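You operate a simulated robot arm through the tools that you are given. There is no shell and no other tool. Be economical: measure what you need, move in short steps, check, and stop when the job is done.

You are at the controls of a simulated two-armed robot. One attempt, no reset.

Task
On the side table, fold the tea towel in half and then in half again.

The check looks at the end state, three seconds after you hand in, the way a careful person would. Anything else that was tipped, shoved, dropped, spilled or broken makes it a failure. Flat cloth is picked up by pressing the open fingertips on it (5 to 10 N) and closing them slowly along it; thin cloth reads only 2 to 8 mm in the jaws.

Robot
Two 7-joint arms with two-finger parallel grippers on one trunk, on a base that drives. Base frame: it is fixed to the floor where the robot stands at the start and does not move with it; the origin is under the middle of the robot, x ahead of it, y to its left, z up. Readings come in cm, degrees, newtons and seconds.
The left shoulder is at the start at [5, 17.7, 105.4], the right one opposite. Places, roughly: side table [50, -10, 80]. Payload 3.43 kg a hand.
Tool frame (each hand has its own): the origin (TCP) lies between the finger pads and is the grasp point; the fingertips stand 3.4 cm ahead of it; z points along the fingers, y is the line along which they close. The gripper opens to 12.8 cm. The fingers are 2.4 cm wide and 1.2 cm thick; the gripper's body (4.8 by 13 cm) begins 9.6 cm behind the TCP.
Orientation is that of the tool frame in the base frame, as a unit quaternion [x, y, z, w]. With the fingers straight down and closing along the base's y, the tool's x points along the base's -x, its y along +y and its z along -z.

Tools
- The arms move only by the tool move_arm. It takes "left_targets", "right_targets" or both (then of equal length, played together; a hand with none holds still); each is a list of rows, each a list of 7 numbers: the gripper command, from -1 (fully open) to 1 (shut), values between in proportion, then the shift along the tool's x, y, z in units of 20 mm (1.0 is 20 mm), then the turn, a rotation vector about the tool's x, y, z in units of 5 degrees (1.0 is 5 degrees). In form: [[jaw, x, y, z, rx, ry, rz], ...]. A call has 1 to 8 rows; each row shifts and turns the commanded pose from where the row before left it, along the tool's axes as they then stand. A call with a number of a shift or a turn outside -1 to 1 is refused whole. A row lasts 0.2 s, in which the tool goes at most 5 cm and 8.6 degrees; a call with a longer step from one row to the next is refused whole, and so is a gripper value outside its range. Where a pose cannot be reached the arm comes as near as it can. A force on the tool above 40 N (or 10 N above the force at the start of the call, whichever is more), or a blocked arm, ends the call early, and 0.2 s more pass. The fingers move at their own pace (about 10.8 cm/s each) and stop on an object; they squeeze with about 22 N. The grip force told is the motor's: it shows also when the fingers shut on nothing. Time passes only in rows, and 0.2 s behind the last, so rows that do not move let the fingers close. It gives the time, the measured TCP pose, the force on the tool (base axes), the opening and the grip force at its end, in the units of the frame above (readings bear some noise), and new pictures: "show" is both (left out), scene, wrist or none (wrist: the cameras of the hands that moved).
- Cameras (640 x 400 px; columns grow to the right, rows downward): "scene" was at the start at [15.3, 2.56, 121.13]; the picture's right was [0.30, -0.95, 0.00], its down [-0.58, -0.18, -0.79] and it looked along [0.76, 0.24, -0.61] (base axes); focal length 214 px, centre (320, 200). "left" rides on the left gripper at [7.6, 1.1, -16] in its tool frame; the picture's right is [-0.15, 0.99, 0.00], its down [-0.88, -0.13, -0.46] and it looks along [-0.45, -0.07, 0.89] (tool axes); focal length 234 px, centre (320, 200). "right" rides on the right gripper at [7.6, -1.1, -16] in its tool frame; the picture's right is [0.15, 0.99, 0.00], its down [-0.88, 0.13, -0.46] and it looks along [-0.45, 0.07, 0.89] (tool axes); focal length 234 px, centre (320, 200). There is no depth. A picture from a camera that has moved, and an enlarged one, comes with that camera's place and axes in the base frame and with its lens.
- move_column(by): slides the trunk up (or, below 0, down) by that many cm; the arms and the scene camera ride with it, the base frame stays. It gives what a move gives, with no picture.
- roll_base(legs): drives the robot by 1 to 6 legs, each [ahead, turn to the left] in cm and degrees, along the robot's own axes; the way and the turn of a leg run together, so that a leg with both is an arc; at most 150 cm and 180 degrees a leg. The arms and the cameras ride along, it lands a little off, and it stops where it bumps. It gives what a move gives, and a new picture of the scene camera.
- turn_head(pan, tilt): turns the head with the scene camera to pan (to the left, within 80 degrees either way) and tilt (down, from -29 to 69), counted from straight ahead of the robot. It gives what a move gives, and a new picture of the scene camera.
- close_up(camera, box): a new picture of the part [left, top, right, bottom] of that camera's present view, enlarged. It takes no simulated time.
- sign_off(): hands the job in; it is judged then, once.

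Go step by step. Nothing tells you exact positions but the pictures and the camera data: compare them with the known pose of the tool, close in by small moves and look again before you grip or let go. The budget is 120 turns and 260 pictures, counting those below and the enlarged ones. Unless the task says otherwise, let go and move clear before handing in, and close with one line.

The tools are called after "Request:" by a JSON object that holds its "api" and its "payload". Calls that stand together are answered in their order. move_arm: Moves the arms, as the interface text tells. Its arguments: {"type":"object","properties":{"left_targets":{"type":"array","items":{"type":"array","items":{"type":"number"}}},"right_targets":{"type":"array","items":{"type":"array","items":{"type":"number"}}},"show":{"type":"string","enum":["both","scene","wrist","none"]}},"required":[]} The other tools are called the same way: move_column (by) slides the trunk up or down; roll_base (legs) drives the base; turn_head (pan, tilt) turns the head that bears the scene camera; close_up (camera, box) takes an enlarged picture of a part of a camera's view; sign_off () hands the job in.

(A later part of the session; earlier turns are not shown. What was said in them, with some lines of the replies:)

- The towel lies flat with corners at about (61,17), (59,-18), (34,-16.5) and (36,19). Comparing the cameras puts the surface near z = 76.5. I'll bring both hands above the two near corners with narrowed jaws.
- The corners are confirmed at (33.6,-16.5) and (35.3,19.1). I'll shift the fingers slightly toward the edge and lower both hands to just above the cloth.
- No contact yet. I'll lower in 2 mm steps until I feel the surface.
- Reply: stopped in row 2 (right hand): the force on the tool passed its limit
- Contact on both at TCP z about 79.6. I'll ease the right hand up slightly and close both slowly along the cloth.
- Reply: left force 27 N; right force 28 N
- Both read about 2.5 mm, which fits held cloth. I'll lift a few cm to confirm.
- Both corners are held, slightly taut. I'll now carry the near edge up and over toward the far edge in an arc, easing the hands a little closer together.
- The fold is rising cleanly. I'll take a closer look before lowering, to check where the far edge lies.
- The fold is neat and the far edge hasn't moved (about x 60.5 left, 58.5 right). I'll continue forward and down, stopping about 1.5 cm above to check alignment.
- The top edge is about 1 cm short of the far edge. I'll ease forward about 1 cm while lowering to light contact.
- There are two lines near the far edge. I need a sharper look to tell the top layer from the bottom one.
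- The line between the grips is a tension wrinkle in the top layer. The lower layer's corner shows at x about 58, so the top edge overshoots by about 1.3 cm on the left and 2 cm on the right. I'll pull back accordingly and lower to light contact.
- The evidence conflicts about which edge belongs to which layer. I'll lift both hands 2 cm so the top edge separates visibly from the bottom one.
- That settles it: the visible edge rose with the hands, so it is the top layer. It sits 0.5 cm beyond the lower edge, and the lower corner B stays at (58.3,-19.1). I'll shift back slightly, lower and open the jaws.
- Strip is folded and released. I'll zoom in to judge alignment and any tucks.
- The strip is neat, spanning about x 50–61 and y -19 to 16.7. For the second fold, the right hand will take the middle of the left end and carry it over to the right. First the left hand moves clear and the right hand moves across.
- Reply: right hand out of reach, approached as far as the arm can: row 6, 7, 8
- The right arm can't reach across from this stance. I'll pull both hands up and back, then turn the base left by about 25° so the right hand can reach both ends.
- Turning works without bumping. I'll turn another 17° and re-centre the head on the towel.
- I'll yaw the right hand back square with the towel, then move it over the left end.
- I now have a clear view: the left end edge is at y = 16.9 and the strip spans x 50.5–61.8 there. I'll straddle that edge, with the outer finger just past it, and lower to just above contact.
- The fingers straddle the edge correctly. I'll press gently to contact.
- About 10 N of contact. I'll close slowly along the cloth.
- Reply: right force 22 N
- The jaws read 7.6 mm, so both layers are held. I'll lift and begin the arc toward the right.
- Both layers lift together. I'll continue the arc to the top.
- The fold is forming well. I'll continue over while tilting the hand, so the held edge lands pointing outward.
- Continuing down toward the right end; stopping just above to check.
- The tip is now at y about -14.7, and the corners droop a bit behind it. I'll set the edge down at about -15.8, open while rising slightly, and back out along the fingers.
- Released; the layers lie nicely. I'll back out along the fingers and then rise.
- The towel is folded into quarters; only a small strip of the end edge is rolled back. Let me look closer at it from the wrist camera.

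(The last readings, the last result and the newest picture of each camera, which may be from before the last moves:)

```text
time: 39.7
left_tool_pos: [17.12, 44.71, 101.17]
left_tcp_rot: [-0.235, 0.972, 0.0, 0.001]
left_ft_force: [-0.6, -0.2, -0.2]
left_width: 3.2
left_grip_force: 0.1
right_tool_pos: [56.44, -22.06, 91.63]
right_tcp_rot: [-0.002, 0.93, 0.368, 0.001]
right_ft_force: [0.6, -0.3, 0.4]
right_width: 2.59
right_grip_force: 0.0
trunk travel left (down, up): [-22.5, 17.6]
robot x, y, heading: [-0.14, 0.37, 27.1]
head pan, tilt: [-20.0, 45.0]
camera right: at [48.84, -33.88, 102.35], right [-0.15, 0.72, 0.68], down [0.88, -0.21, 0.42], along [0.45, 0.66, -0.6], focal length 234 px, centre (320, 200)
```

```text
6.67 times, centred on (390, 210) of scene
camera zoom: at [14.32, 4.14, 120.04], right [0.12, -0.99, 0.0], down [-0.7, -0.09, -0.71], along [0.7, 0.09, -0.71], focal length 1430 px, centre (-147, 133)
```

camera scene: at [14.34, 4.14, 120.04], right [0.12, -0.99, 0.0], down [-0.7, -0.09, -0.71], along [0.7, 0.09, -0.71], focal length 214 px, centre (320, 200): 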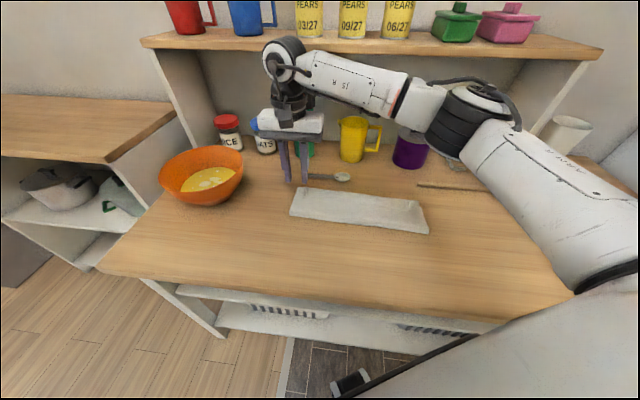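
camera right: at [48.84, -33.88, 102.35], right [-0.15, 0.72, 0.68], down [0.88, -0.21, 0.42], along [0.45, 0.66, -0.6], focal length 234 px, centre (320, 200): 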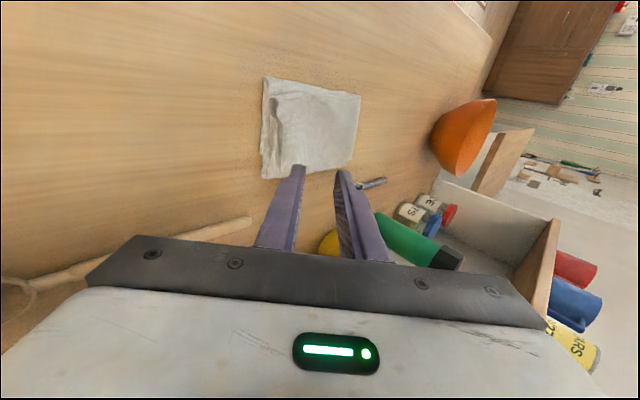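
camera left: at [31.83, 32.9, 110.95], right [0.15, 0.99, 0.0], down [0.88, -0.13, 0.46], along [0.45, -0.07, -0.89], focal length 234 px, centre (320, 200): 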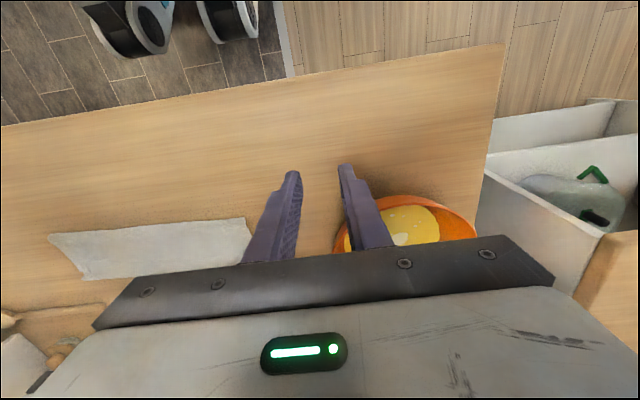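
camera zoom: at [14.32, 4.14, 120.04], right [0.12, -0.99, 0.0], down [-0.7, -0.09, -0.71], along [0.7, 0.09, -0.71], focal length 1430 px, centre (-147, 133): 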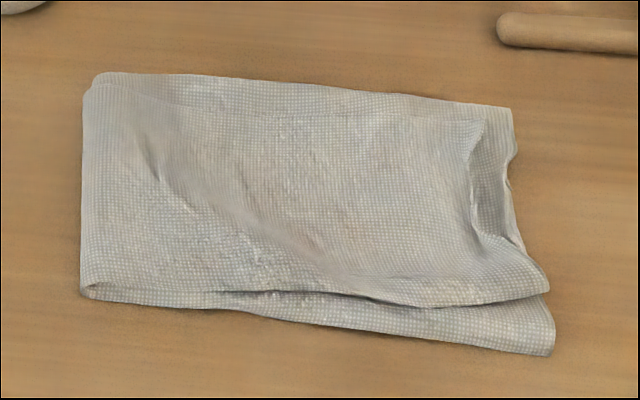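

The towel is folded in half twice, into a compact quarter-size packet with nothing else disturbed. I'll lift the right hand well clear and take a last look.

Request:
{"api": "move_arm", "payload": {"right_targets": [[0.6, 0.5, 0.3, -0.8, 0, 0, 0], [0.6, 0.8, 0.3, -0.8, 0, 0, 0], [0.6, 0.8, 0, -0.8, 0, 0, 0], [0.6, 0.8, 0, -0.8, 0, 0, 0]], "show": "scene"}}

```text
time: 40.7
left_tool_pos: [17.14, 44.79, 101.16]
left_tcp_rot: [-0.234, 0.972, 0.001, 0.001]
left_ft_force: [-0.7, 0.0, -0.1]
left_width: 3.22
left_grip_force: 0.1
right_tool_pos: [50.65, -25.44, 97.23]
right_tcp_rot: [-0.002, 0.93, 0.367, 0.001]
right_ft_force: [0.3, -0.2, -0.2]
right_width: 2.54
right_grip_force: 0.1
trunk travel left (down, up): [-22.5, 17.6]
robot x, y, heading: [0.13, -0.12, 27.4]
head pan, tilt: [-20.0, 45.0]
camera scene: at [14.31, 4.13, 120.04], right [0.12, -0.99, 0.0], down [-0.7, -0.09, -0.71], along [0.7, 0.09, -0.71], focal length 214 px, centre (320, 200)
```

scene: 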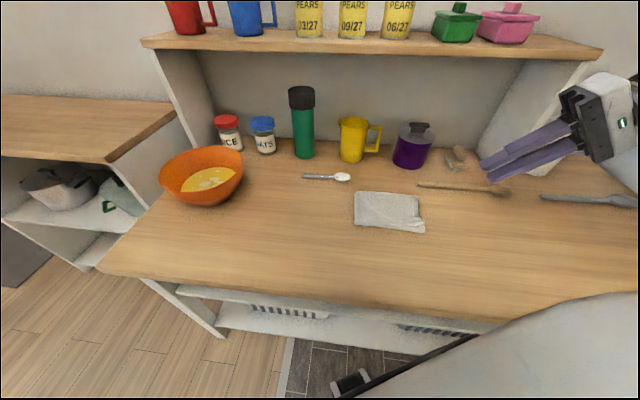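

Both hands are clear, the towel lies folded in quarters and everything else is in place. I'm handing in now.

Request:
{"api": "sign_off", "payload": {}}

```text
The job is handed in.
```

The tea towel is folded in half and then in half again on the side table, and nothing else was moved; the edges are 1–2 cm out in places, and a short strip of the end edge is rolled back.
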